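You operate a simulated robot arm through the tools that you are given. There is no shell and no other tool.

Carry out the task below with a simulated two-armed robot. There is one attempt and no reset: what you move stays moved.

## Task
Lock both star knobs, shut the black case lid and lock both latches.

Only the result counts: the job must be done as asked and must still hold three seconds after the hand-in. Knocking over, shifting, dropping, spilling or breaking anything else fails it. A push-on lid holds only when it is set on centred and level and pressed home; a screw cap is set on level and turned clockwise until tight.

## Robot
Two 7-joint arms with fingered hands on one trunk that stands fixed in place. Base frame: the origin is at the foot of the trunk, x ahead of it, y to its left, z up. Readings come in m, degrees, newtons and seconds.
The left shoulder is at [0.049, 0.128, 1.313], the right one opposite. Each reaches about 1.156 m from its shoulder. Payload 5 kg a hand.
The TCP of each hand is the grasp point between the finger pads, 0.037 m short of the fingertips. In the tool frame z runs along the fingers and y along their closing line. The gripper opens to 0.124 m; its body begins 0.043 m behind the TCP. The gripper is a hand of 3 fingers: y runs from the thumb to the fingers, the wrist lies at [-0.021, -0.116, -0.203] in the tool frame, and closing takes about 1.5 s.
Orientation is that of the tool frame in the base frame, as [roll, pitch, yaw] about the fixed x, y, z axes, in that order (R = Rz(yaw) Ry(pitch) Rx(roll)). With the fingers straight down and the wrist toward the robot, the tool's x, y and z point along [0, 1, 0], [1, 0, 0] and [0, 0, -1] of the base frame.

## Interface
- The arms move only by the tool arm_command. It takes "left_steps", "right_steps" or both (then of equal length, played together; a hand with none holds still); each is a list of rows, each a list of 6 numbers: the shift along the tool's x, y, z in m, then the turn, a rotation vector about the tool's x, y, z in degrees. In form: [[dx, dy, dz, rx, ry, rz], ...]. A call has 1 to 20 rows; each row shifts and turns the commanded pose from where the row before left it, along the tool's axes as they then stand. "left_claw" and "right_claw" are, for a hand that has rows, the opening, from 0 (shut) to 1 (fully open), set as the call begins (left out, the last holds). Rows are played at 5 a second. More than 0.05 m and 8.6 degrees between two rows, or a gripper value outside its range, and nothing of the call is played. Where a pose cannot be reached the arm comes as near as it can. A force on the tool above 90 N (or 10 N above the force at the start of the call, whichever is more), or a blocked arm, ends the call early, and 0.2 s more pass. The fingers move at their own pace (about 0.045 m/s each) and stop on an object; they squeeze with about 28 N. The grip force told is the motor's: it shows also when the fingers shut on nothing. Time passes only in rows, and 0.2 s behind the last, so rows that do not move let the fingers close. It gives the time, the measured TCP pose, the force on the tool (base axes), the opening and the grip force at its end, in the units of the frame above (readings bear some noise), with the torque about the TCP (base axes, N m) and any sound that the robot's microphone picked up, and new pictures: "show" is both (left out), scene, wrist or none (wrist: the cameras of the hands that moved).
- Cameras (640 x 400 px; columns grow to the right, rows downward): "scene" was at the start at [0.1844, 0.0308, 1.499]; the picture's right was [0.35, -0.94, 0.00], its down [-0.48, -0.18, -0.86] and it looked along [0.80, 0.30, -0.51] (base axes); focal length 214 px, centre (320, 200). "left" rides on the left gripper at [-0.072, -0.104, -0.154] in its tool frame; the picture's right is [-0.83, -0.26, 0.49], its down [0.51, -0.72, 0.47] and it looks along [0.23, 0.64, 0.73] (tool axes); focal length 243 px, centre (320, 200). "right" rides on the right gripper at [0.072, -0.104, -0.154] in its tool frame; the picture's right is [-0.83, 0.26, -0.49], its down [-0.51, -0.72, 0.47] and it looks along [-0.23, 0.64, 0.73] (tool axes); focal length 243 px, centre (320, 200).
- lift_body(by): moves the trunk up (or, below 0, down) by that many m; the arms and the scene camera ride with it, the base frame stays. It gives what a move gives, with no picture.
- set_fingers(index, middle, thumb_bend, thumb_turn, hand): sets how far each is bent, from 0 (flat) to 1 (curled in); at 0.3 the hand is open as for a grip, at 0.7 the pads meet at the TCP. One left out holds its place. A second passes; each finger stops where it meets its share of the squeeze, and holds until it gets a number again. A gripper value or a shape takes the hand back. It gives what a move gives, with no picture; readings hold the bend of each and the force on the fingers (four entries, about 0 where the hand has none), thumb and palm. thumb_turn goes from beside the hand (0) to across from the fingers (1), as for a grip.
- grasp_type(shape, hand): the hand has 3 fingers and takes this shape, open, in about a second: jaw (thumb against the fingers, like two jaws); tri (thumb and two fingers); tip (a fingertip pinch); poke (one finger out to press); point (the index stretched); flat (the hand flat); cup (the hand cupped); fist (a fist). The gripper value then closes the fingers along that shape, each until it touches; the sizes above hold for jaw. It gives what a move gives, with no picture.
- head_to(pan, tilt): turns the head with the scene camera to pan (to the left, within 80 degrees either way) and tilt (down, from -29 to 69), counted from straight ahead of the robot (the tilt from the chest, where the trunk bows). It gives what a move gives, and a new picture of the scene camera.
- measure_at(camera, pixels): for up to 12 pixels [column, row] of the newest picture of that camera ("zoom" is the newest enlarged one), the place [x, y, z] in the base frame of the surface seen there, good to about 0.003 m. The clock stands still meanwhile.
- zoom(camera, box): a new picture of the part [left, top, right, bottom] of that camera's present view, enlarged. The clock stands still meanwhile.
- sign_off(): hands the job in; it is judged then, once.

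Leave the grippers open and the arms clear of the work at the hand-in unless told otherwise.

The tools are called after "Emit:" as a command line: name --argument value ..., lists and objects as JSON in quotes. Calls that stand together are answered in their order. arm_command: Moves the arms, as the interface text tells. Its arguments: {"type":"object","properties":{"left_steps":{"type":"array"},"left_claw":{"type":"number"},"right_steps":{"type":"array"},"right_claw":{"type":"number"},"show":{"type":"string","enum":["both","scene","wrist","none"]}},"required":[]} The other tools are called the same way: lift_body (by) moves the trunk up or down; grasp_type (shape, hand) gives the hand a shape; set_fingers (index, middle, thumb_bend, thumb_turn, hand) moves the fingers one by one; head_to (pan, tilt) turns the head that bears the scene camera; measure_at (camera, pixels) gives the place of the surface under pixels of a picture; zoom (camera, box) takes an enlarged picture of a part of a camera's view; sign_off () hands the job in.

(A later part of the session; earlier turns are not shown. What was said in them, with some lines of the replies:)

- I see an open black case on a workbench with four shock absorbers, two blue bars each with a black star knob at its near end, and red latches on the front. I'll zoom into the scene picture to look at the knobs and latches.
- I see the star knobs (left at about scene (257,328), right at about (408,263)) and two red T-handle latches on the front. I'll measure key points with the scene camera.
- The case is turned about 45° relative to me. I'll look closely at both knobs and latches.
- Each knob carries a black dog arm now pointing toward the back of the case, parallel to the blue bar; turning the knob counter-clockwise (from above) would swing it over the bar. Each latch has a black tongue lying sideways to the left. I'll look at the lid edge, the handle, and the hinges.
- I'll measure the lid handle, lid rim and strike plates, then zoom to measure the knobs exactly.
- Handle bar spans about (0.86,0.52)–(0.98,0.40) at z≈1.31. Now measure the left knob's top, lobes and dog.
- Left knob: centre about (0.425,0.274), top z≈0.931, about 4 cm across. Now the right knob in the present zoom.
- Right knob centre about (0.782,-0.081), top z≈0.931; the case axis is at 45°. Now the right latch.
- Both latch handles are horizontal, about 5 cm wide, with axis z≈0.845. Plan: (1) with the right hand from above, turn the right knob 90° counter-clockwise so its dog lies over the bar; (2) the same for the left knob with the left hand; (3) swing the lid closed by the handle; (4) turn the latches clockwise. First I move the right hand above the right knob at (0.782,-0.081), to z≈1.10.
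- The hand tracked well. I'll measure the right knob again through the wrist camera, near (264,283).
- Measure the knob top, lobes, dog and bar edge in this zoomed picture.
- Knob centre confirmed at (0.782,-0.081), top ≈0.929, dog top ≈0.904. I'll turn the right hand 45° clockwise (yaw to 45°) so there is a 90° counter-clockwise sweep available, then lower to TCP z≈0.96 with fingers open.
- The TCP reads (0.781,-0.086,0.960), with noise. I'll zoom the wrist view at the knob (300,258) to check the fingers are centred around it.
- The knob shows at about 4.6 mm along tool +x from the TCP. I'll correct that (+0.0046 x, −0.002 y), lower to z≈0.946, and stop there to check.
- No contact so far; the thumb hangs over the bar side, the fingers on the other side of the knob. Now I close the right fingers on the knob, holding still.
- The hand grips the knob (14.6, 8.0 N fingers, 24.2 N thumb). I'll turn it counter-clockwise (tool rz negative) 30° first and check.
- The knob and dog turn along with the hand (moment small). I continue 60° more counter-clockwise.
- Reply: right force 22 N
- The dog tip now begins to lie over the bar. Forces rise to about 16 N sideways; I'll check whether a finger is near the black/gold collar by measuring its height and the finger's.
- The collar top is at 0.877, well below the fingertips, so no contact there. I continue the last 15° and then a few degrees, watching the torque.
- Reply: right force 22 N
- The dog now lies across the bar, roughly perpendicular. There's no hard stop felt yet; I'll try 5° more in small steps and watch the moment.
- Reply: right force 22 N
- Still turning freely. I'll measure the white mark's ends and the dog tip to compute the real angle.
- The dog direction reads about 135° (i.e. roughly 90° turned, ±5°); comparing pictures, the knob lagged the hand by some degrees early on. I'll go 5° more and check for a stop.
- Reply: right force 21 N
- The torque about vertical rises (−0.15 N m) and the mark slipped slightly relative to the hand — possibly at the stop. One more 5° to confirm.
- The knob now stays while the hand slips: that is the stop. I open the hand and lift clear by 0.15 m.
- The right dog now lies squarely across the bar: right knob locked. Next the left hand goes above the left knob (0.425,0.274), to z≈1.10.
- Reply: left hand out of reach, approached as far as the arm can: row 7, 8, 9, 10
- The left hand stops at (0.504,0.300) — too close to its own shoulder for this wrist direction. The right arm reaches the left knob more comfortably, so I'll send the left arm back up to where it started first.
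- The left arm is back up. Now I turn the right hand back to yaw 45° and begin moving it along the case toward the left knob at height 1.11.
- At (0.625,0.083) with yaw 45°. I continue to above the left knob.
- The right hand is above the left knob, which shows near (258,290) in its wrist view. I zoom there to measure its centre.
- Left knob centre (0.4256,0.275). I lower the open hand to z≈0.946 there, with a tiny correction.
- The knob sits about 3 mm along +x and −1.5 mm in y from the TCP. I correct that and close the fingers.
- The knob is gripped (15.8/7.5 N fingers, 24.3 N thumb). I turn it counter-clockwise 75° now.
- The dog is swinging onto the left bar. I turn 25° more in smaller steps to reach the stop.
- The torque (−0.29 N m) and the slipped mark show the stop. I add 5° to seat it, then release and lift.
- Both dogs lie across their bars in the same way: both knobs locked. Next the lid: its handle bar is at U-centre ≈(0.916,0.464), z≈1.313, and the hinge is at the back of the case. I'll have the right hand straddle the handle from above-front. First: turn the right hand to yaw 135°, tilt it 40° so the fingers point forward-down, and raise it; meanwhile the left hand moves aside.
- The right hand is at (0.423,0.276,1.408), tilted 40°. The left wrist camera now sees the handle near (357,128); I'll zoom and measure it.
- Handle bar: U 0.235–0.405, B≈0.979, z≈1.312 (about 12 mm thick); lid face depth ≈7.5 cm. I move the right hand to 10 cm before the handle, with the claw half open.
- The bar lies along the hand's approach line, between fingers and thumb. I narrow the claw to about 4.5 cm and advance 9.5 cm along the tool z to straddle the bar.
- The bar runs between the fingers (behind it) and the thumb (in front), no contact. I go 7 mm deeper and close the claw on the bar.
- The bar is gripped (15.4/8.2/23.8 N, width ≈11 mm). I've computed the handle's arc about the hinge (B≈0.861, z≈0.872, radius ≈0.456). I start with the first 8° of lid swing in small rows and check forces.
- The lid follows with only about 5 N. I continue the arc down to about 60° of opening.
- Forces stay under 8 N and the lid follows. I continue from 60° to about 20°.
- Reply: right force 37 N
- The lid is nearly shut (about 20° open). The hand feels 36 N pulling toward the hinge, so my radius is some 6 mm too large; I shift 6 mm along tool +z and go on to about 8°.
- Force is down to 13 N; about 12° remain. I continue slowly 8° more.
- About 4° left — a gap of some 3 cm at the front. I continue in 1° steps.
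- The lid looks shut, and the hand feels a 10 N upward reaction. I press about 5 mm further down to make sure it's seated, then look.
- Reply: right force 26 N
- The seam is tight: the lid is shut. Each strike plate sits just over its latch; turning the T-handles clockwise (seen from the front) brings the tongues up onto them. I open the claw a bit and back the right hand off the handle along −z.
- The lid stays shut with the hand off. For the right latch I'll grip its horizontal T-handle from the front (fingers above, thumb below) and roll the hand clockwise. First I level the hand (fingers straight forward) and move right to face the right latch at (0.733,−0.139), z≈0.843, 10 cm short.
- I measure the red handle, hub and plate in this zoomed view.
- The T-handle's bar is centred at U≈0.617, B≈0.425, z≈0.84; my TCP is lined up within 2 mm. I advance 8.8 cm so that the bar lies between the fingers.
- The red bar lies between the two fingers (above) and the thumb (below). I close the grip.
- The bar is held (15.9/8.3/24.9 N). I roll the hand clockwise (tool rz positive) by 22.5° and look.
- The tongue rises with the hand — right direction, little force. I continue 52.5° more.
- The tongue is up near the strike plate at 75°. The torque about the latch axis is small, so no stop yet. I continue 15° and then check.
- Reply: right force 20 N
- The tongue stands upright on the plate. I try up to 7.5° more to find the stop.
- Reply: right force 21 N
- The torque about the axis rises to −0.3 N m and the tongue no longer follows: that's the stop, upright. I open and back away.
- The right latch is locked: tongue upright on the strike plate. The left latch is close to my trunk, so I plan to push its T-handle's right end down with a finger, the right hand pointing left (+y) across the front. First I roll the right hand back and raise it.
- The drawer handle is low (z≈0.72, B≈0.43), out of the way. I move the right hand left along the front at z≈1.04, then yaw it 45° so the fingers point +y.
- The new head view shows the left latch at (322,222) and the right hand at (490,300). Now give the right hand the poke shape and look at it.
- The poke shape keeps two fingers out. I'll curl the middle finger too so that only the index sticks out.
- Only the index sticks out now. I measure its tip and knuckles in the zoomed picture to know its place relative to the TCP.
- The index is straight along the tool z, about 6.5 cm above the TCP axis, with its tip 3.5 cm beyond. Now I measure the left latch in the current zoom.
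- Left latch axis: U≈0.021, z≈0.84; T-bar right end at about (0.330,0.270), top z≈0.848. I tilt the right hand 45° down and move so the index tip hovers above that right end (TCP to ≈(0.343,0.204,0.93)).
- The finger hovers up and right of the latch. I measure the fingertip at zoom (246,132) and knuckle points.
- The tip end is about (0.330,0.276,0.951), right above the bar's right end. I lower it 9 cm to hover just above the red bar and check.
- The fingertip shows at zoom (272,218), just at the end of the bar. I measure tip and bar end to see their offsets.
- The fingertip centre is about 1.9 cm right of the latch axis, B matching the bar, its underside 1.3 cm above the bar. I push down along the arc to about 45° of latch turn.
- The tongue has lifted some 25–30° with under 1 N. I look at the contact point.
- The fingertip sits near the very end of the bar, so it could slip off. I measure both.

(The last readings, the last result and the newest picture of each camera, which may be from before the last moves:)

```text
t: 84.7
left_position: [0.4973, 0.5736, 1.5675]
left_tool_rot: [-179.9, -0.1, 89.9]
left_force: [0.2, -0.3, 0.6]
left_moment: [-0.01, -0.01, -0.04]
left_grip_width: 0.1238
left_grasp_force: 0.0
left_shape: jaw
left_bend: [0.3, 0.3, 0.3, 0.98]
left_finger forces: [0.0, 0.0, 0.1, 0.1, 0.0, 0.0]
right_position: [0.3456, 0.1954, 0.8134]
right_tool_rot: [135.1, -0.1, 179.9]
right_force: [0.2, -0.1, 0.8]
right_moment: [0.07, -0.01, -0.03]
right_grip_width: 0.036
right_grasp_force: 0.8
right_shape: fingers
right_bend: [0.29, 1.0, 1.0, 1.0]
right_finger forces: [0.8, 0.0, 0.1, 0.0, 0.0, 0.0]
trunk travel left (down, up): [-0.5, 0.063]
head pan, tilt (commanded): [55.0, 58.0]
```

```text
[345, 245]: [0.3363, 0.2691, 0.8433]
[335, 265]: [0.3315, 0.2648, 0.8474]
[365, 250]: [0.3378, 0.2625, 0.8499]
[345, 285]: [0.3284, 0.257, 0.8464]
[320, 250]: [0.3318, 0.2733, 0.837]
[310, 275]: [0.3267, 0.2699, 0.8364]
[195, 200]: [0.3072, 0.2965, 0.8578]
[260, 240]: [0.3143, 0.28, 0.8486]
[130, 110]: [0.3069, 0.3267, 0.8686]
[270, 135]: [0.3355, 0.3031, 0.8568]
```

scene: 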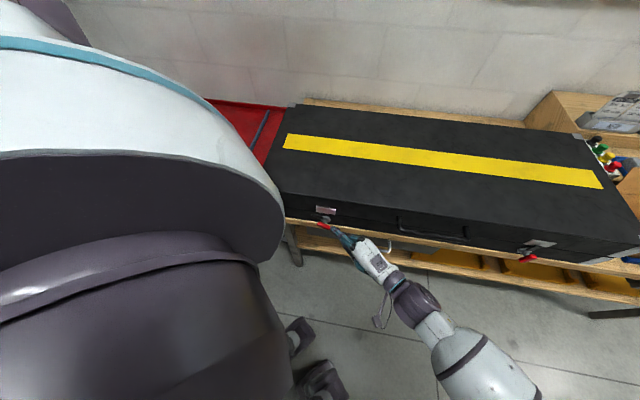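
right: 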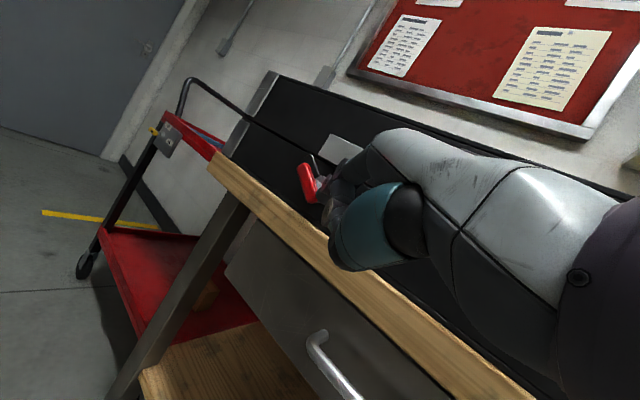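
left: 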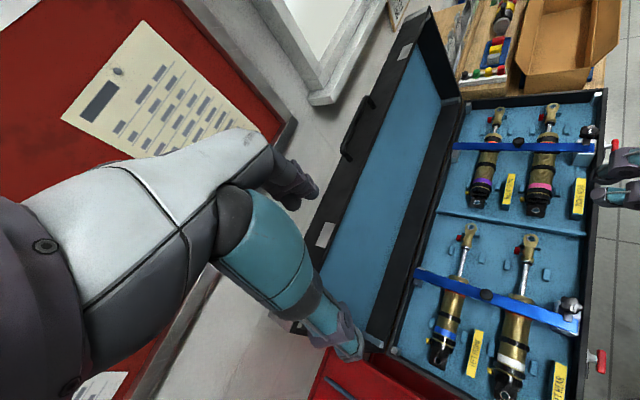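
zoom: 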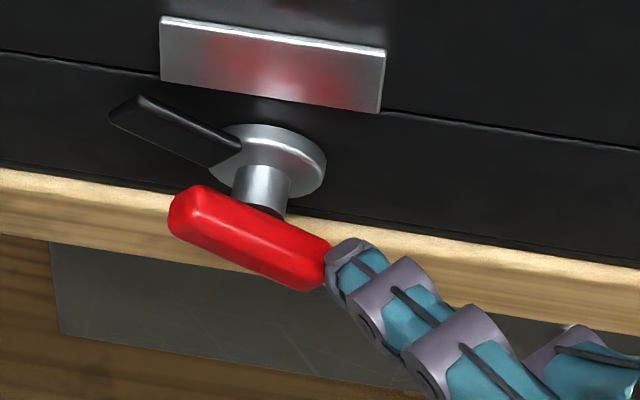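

The tip is about 5 mm too far out along the bar. I steer the push more to the left while going down, to around 90°.

Emit:
arm_command --right_steps '[[0.0024, -0.0012, 0.0046, 0, 0, 0], [0.0024, -0.0012, 0.0046, 0, 0, 0], [0.0019, -0.001, 0.0037, 0, 0, 0], [0.0019, -0.001, 0.0037, 0, 0, 0], [0, 0, 0, 0, 0, 0]]'

Emit:
zoom --camera "scene" --box '[302, 200, 358, 235]'

Emit:
zoom --camera "right" --box '[240, 120, 400, 280]'

```text
t: 85.9
left_position: [0.4969, 0.5746, 1.5668]
left_tool_rot: [180.0, 0.0, 90.0]
left_force: [0.9, 0.3, -0.8]
left_moment: [0.0, 0.0, 0.01]
left_grip_width: 0.124
left_grasp_force: 0.1
left_shape: jaw
left_bend: [0.3, 0.3, 0.3, 0.98]
left_finger forces: [0.0, 0.1, 0.1, 0.1, 0.1, 0.0]
right_position: [0.3364, 0.2033, 0.7995]
right_tool_rot: [134.9, 0.0, 179.9]
right_force: [-1.4, -1.3, 0.0]
right_moment: [-0.02, -0.01, 0.02]
right_grip_width: 0.0356
right_grasp_force: 0.0
right_shape: fingers
right_bend: [0.3, 1.0, 1.0, 1.0]
right_finger forces: [0.0, 0.0, 0.0, 0.0, 0.0, 0.1]
trunk travel left (down, up): [-0.5, 0.063]
head pan, tilt (commanded): [55.0, 58.0]
```

scene: 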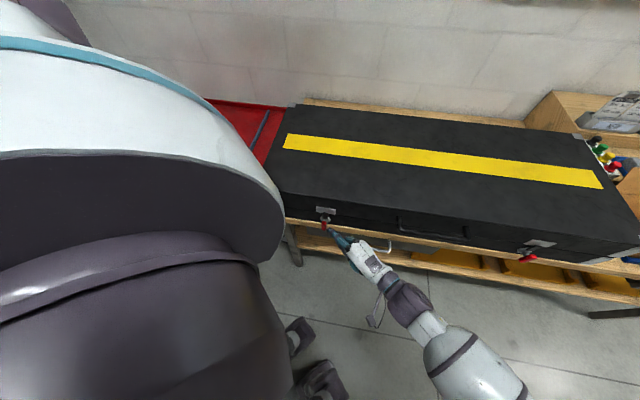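
right: 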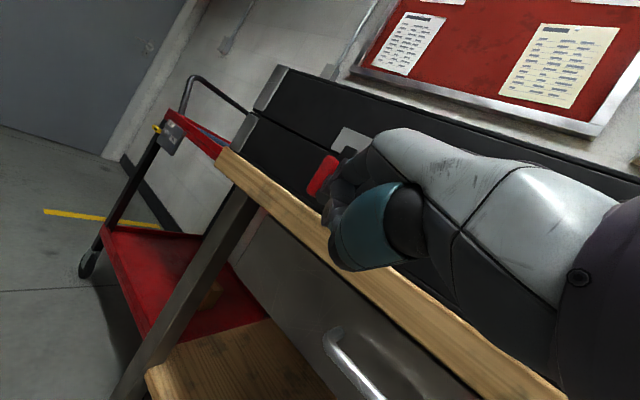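

```text
11.43 times, centred on (330, 218) of scene
```

zoom: 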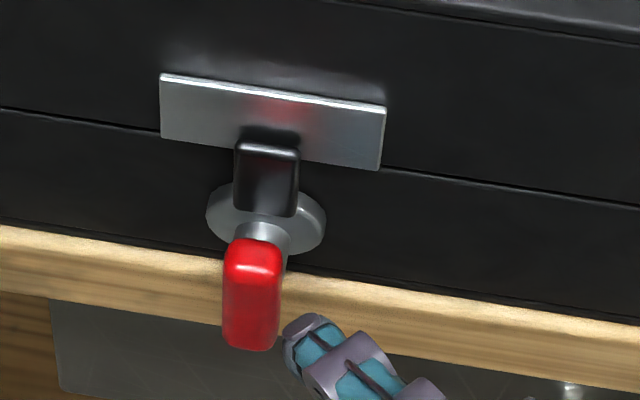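

```text
2.50 times, centred on (320, 200) of right
```

zoom: 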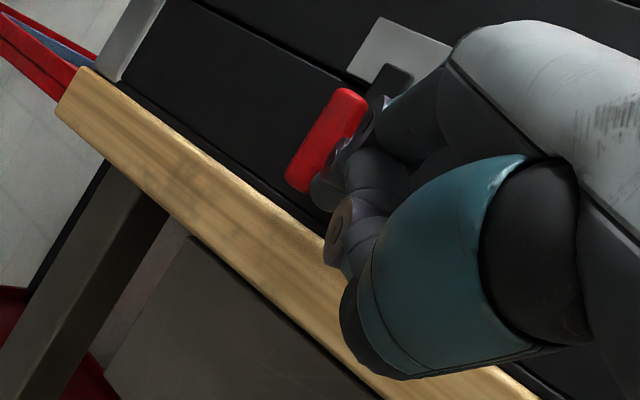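

The left tongue now stands upright on its plate and the bar is vertical. I nudge further left to press it to the stop.

Emit:
arm_command --right_steps '[[0.0023, 0.0015, 0.0018, 0, 0, 0], [0.0023, 0.0015, 0.0018, 0, 0, 0], [0.0023, 0.0015, 0.0018, 0, 0, 0], [0, 0, 0, 0, 0, 0]]'

Emit:
zoom --camera "scene" --box '[302, 200, 358, 235]'

```text
t: 86.9
left_position: [0.4972, 0.5714, 1.5691]
left_tool_rot: [180.0, -0.1, 90.0]
left_force: [-0.4, 0.3, -0.1]
left_moment: [0.01, 0.01, 0.03]
left_grip_width: 0.1237
left_grasp_force: 0.0
left_shape: jaw
left_bend: [0.3, 0.3, 0.3, 0.98]
left_finger forces: [0.0, 0.0, 0.0, 0.0, 0.0, 0.1]
right_position: [0.3304, 0.2086, 0.7985]
right_tool_rot: [135.0, -0.1, 179.9]
right_force: [14.8, -20.5, 5.7]
right_moment: [0.81, 0.36, -0.9]
right_grip_width: 0.033
right_grasp_force: 12.6
right_shape: fingers
right_bend: [0.33, 1.0, 0.99, 1.0]
right_finger forces: [24.4, 0.0, 0.0, 0.0, 0.1, 0.0]
trunk travel left (down, up): [-0.5, 0.063]
head pan, tilt (commanded): [55.0, 58.0]
```

scene: 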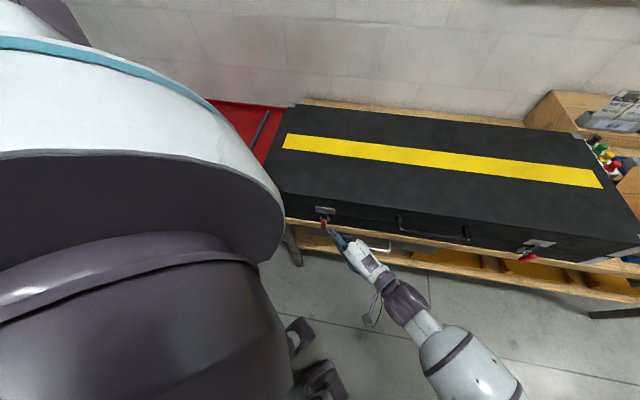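
right: 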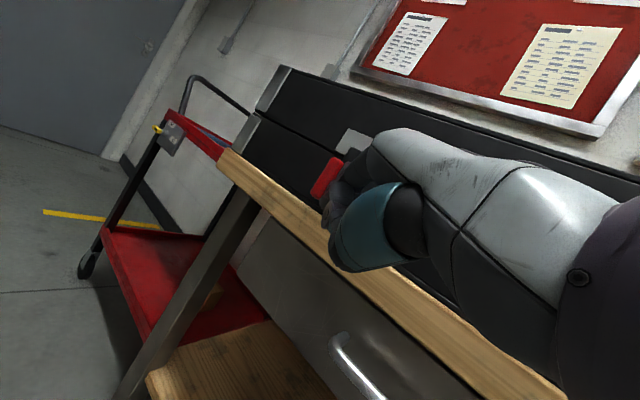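

```text
11.43 times, centred on (330, 218) of scene
```

zoom: 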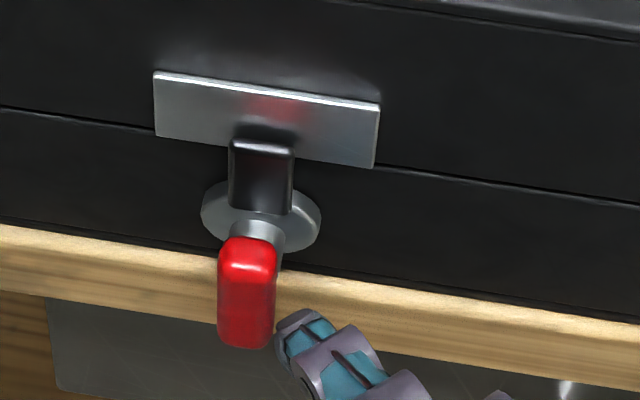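

The bar is against its stop (25 N reaction), tongue fully upright. I back the finger off to the right and withdraw along the finger axis, up and away.

Emit:
arm_command --right_steps '[[-0.0035, -0.0023, -0.0027, 0, 0, 0], [-0.0035, -0.0023, -0.0027, 0, 0, 0], [-0.0035, -0.0023, -0.0027, 0, 0, 0], [0, 0, -0.03, 0, 0, 0], [0, 0, -0.04, 0, 0, 0], [0, 0, -0.045, 0, 0, 0], [0, 0, -0.045, 0, 0, 0], [0, 0, -0.045, 0, 0, 0], [0, 0, -0.045, 0, 0, 0]]'

Emit:
zoom --camera "scene" --box '[302, 200, 358, 235]'

Emit:
zoom --camera "scene" --box '[500, 220, 580, 270]'

```text
t: 88.9
left_position: [0.4948, 0.5725, 1.5679]
left_tool_rot: [179.8, -0.1, 89.9]
left_force: [0.2, -0.8, 0.6]
left_moment: [0.01, 0.02, 0.01]
left_grip_width: 0.1237
left_grasp_force: 0.0
left_shape: jaw
left_bend: [0.3, 0.3, 0.3, 0.98]
left_finger forces: [0.0, 0.1, 0.1, 0.0, 0.0, 0.1]
right_position: [0.3374, 0.0211, 0.976]
right_tool_rot: [135.0, -0.1, -179.9]
right_force: [0.6, -0.2, 0.3]
right_moment: [-0.03, 0.0, 0.01]
right_grip_width: 0.0336
right_grasp_force: 0.0
right_shape: fingers
right_bend: [0.32, 1.0, 0.99, 1.0]
right_finger forces: [0.1, 0.0, 0.0, 0.1, 0.0, 0.0]
trunk travel left (down, up): [-0.5, 0.063]
head pan, tilt (commanded): [55.0, 58.0]
```

scene: 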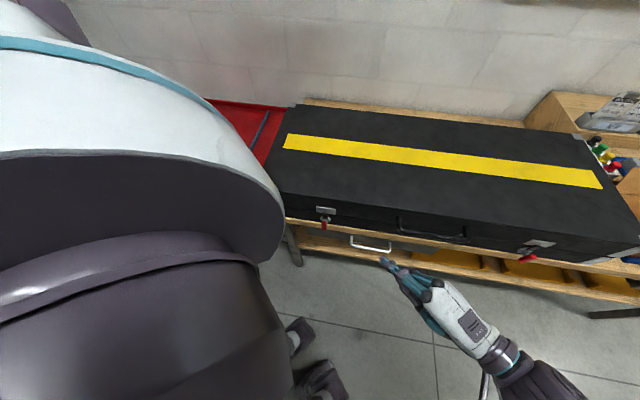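
right: 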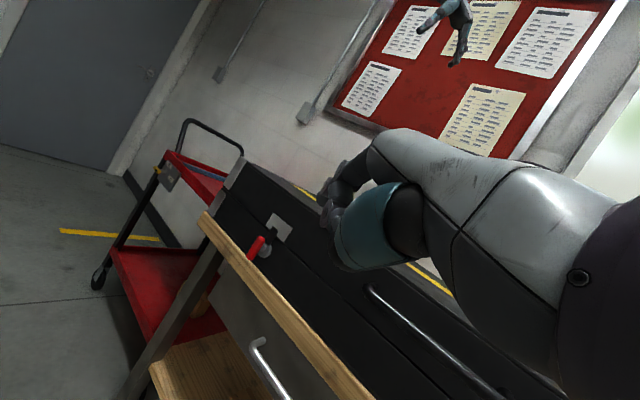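

```text
11.43 times, centred on (330, 218) of scene
```

zoom: 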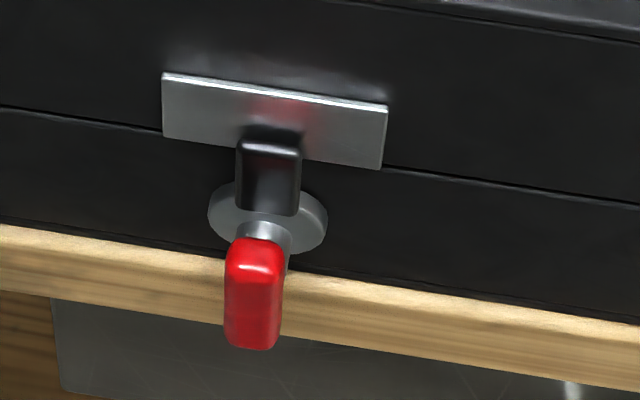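

```text
8.00 times, centred on (540, 245) of scene
```

zoom: 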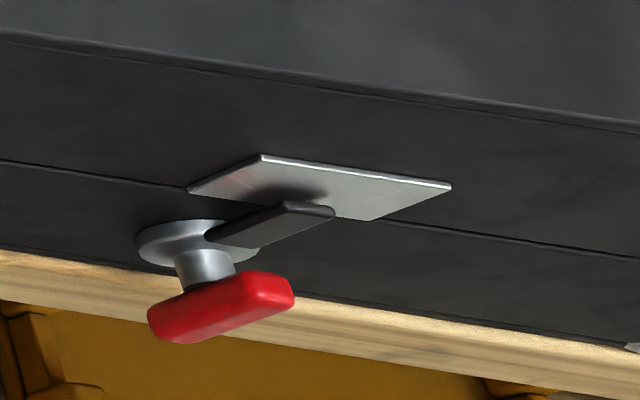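

Left latch locked, and the picture returned to the same place (only my camera had flexed). I verify the right latch's tongue by measurement in the current zoom.

Emit:
measure_at --camera "zoom" --pixels '[[325, 210], [285, 205], [230, 240], [165, 330], [270, 280], [280, 300], [185, 235], [350, 190], [60, 175], [160, 318]]'

Emit:
zoom --camera "scene" --box '[302, 200, 358, 235]'

```text
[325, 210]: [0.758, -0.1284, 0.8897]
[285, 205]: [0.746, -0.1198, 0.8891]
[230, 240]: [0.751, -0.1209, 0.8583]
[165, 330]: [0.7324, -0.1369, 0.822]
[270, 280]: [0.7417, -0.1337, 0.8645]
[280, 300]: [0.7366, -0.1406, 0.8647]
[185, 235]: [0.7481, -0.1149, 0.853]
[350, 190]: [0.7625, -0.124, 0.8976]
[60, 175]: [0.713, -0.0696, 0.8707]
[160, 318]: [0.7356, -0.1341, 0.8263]
```

```text
11.43 times, centred on (330, 218) of scene
```

zoom: 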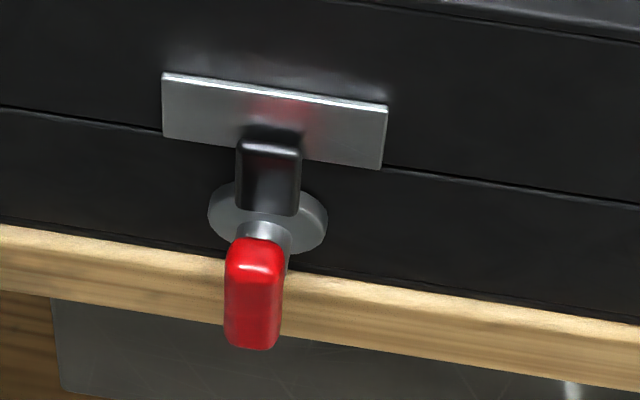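

The right tongue's tip is centred at U≈0.62 at z≈0.89, directly above its axis (0.617): vertical. Now the left.

Emit:
measure_at --camera "zoom" --pixels '[[242, 145], [298, 152], [270, 150], [240, 205], [295, 210], [250, 345], [232, 250], [280, 255], [228, 340], [272, 345], [60, 110], [500, 190]]'

```text
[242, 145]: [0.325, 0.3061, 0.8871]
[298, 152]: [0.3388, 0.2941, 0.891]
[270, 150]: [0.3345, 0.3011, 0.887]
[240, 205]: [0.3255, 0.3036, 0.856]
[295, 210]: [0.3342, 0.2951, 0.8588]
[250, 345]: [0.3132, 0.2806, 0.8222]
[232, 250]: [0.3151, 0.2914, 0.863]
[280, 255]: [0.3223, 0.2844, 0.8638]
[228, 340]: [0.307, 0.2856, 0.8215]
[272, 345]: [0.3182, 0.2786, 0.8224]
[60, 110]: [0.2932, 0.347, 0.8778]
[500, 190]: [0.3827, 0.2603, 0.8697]
```

Left tongue and handle are vertical too (tip U≈0.022 vs axis 0.021). Everything's locked. I open the right hand into the jaw shape and withdraw it up and away from the case.

Emit:
grasp_type --shape "jaw" --hand "right"

Emit:
arm_command --right_steps '[[0, 0.0101, -0.0404, 0, 0, 0], [0, 0.0101, -0.0404, 0, 0, 0], [0, 0.0101, -0.0404, 0, 0, 0], [0, 0.0101, -0.0404, 0, 0, 0], [0, 0.0101, -0.0404, 0, 0, 0], [0, 0.0101, -0.0404, 0, 0, 0], [0, 0, 0, 0, 0, 0], [0, 0, 0, 0, 0, 0]]' --right_claw 1 --show "scene"

Emit:
head_to --pan 20.4 --tilt 30.9

```text
t: 89.8
left_position: [0.4958, 0.5743, 1.5665]
left_tool_rot: [-180.0, 0.1, 90.0]
left_force: [1.0, 0.4, -0.3]
left_moment: [0.0, 0.01, 0.02]
left_grip_width: 0.1238
left_grasp_force: 0.1
left_shape: jaw
left_bend: [0.3, 0.3, 0.3, 0.98]
left_finger forces: [0.0, 0.0, 0.1, 0.0, 0.1, 0.0]
right_position: [0.3387, 0.0225, 0.9753]
right_tool_rot: [135.1, -0.1, -180.0]
right_force: [-0.7, -0.8, 0.7]
right_moment: [0.03, 0.0, 0.04]
right_grip_width: 0.1235
right_grasp_force: 0.1
right_shape: jaw
right_bend: [0.3, 0.3, 0.3, 0.98]
right_finger forces: [0.0, 0.0, 0.0, 0.0, 0.0, 0.0]
trunk travel left (down, up): [-0.5, 0.063]
head pan, tilt (commanded): [55.0, 58.0]
```

```text
t: 91.6
left_position: [0.4971, 0.5726, 1.5672]
left_tool_rot: [180.0, -0.1, 90.0]
left_force: [0.2, 0.2, 0.2]
left_moment: [-0.03, 0.03, -0.03]
left_grip_width: 0.1238
left_grasp_force: 0.0
left_shape: jaw
left_bend: [0.3, 0.3, 0.3, 0.98]
left_finger forces: [0.0, 0.0, 0.0, 0.0, 0.0, 0.0]
right_position: [0.3569, -0.1082, 1.1893]
right_tool_rot: [135.0, -0.1, -180.0]
right_force: [-0.1, 0.0, 0.4]
right_moment: [-0.01, 0.01, 0.0]
right_grip_width: 0.1238
right_grasp_force: 0.1
right_shape: jaw
right_bend: [0.3, 0.3, 0.3, 0.98]
right_finger forces: [0.1, 0.1, 0.1, 0.1, 0.1, 0.0]
right hand out of reach, approached as far as the arm can: row 4, 5, 6
trunk travel left (down, up): [-0.5, 0.063]
head pan, tilt (commanded): [55.0, 58.0]
```

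scene: 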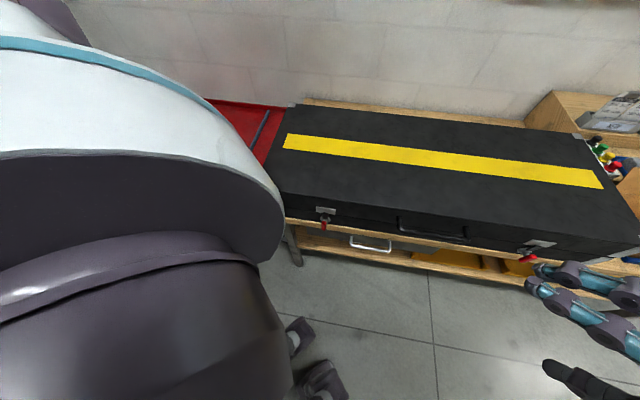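

```text
t: 92.6
left_position: [0.4958, 0.5736, 1.5676]
left_tool_rot: [-180.0, 0.0, 90.0]
left_force: [0.0, -0.4, 0.1]
left_moment: [0.06, 0.0, 0.0]
left_grip_width: 0.1239
left_grasp_force: 0.1
left_shape: jaw
left_bend: [0.3, 0.3, 0.3, 0.98]
left_finger forces: [0.0, 0.0, 0.0, 0.0, 0.1, 0.0]
right_position: [0.356, -0.107, 1.1894]
right_tool_rot: [135.0, -0.1, -179.8]
right_force: [0.2, -0.7, -0.5]
right_moment: [-0.01, 0.01, -0.02]
right_grip_width: 0.1236
right_grasp_force: 0.0
right_shape: jaw
right_bend: [0.3, 0.3, 0.3, 0.98]
right_finger forces: [0.0, 0.0, 0.0, 0.0, 0.1, 0.0]
trunk travel left (down, up): [-0.5, 0.063]
head pan, tilt (commanded): [20.4, 30.9]
```

scene: 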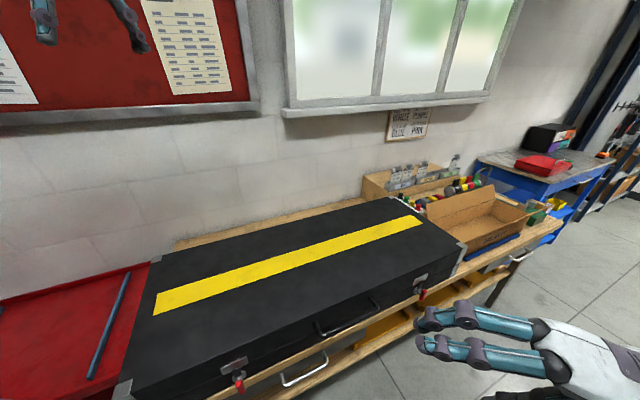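

The hand is clear, the box and the bar on the cart are where they were. One last close look at both latches and the seam before handing in.

Emit:
zoom --camera "scene" --box '[208, 345, 272, 400]'

Emit:
zoom --camera "scene" --box '[390, 255, 470, 305]'

```text
7.27 times, centred on (240, 372) of scene
```

zoom: 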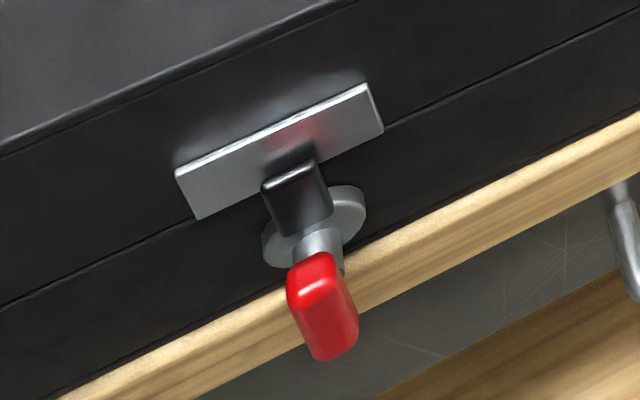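

```text
8.00 times, centred on (430, 280) of scene
```

zoom: 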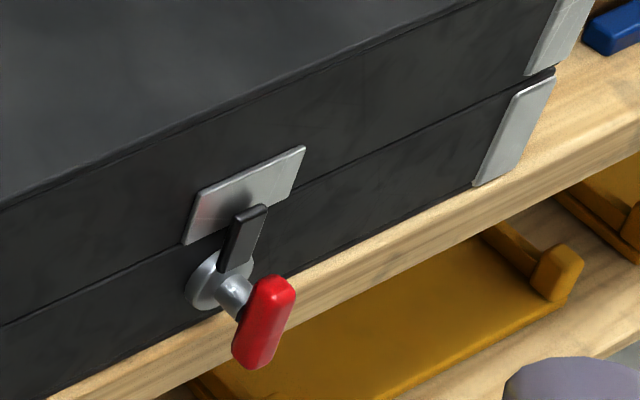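

Both tongues stand upright on their strike plates, the seam is tight, both knobs were turned to their stops over the bars, and both hands are open and clear. I hand in the job.

Emit:
sign_off

```text
The job is handed in.
```

I handed the job in with both star knobs locked, the lid shut and both latches locked; I don't have the judge's result.

- **Knobs:** I turned each one 90° counter-clockwise to its stop, so its black locking arm lies across the blue bar. They are now under the lid, so I last saw them just before closing it.
- **Lid:** I swung it down by its handle without letting it drop. The seam is tight.
- **Latches:** I turned each one clockwise to its stop. Both tongues measured vertical over their strike plates.

Both hands are open and clear of the case. In the last picture, nothing else on the bench or the red cart appears to have moved.
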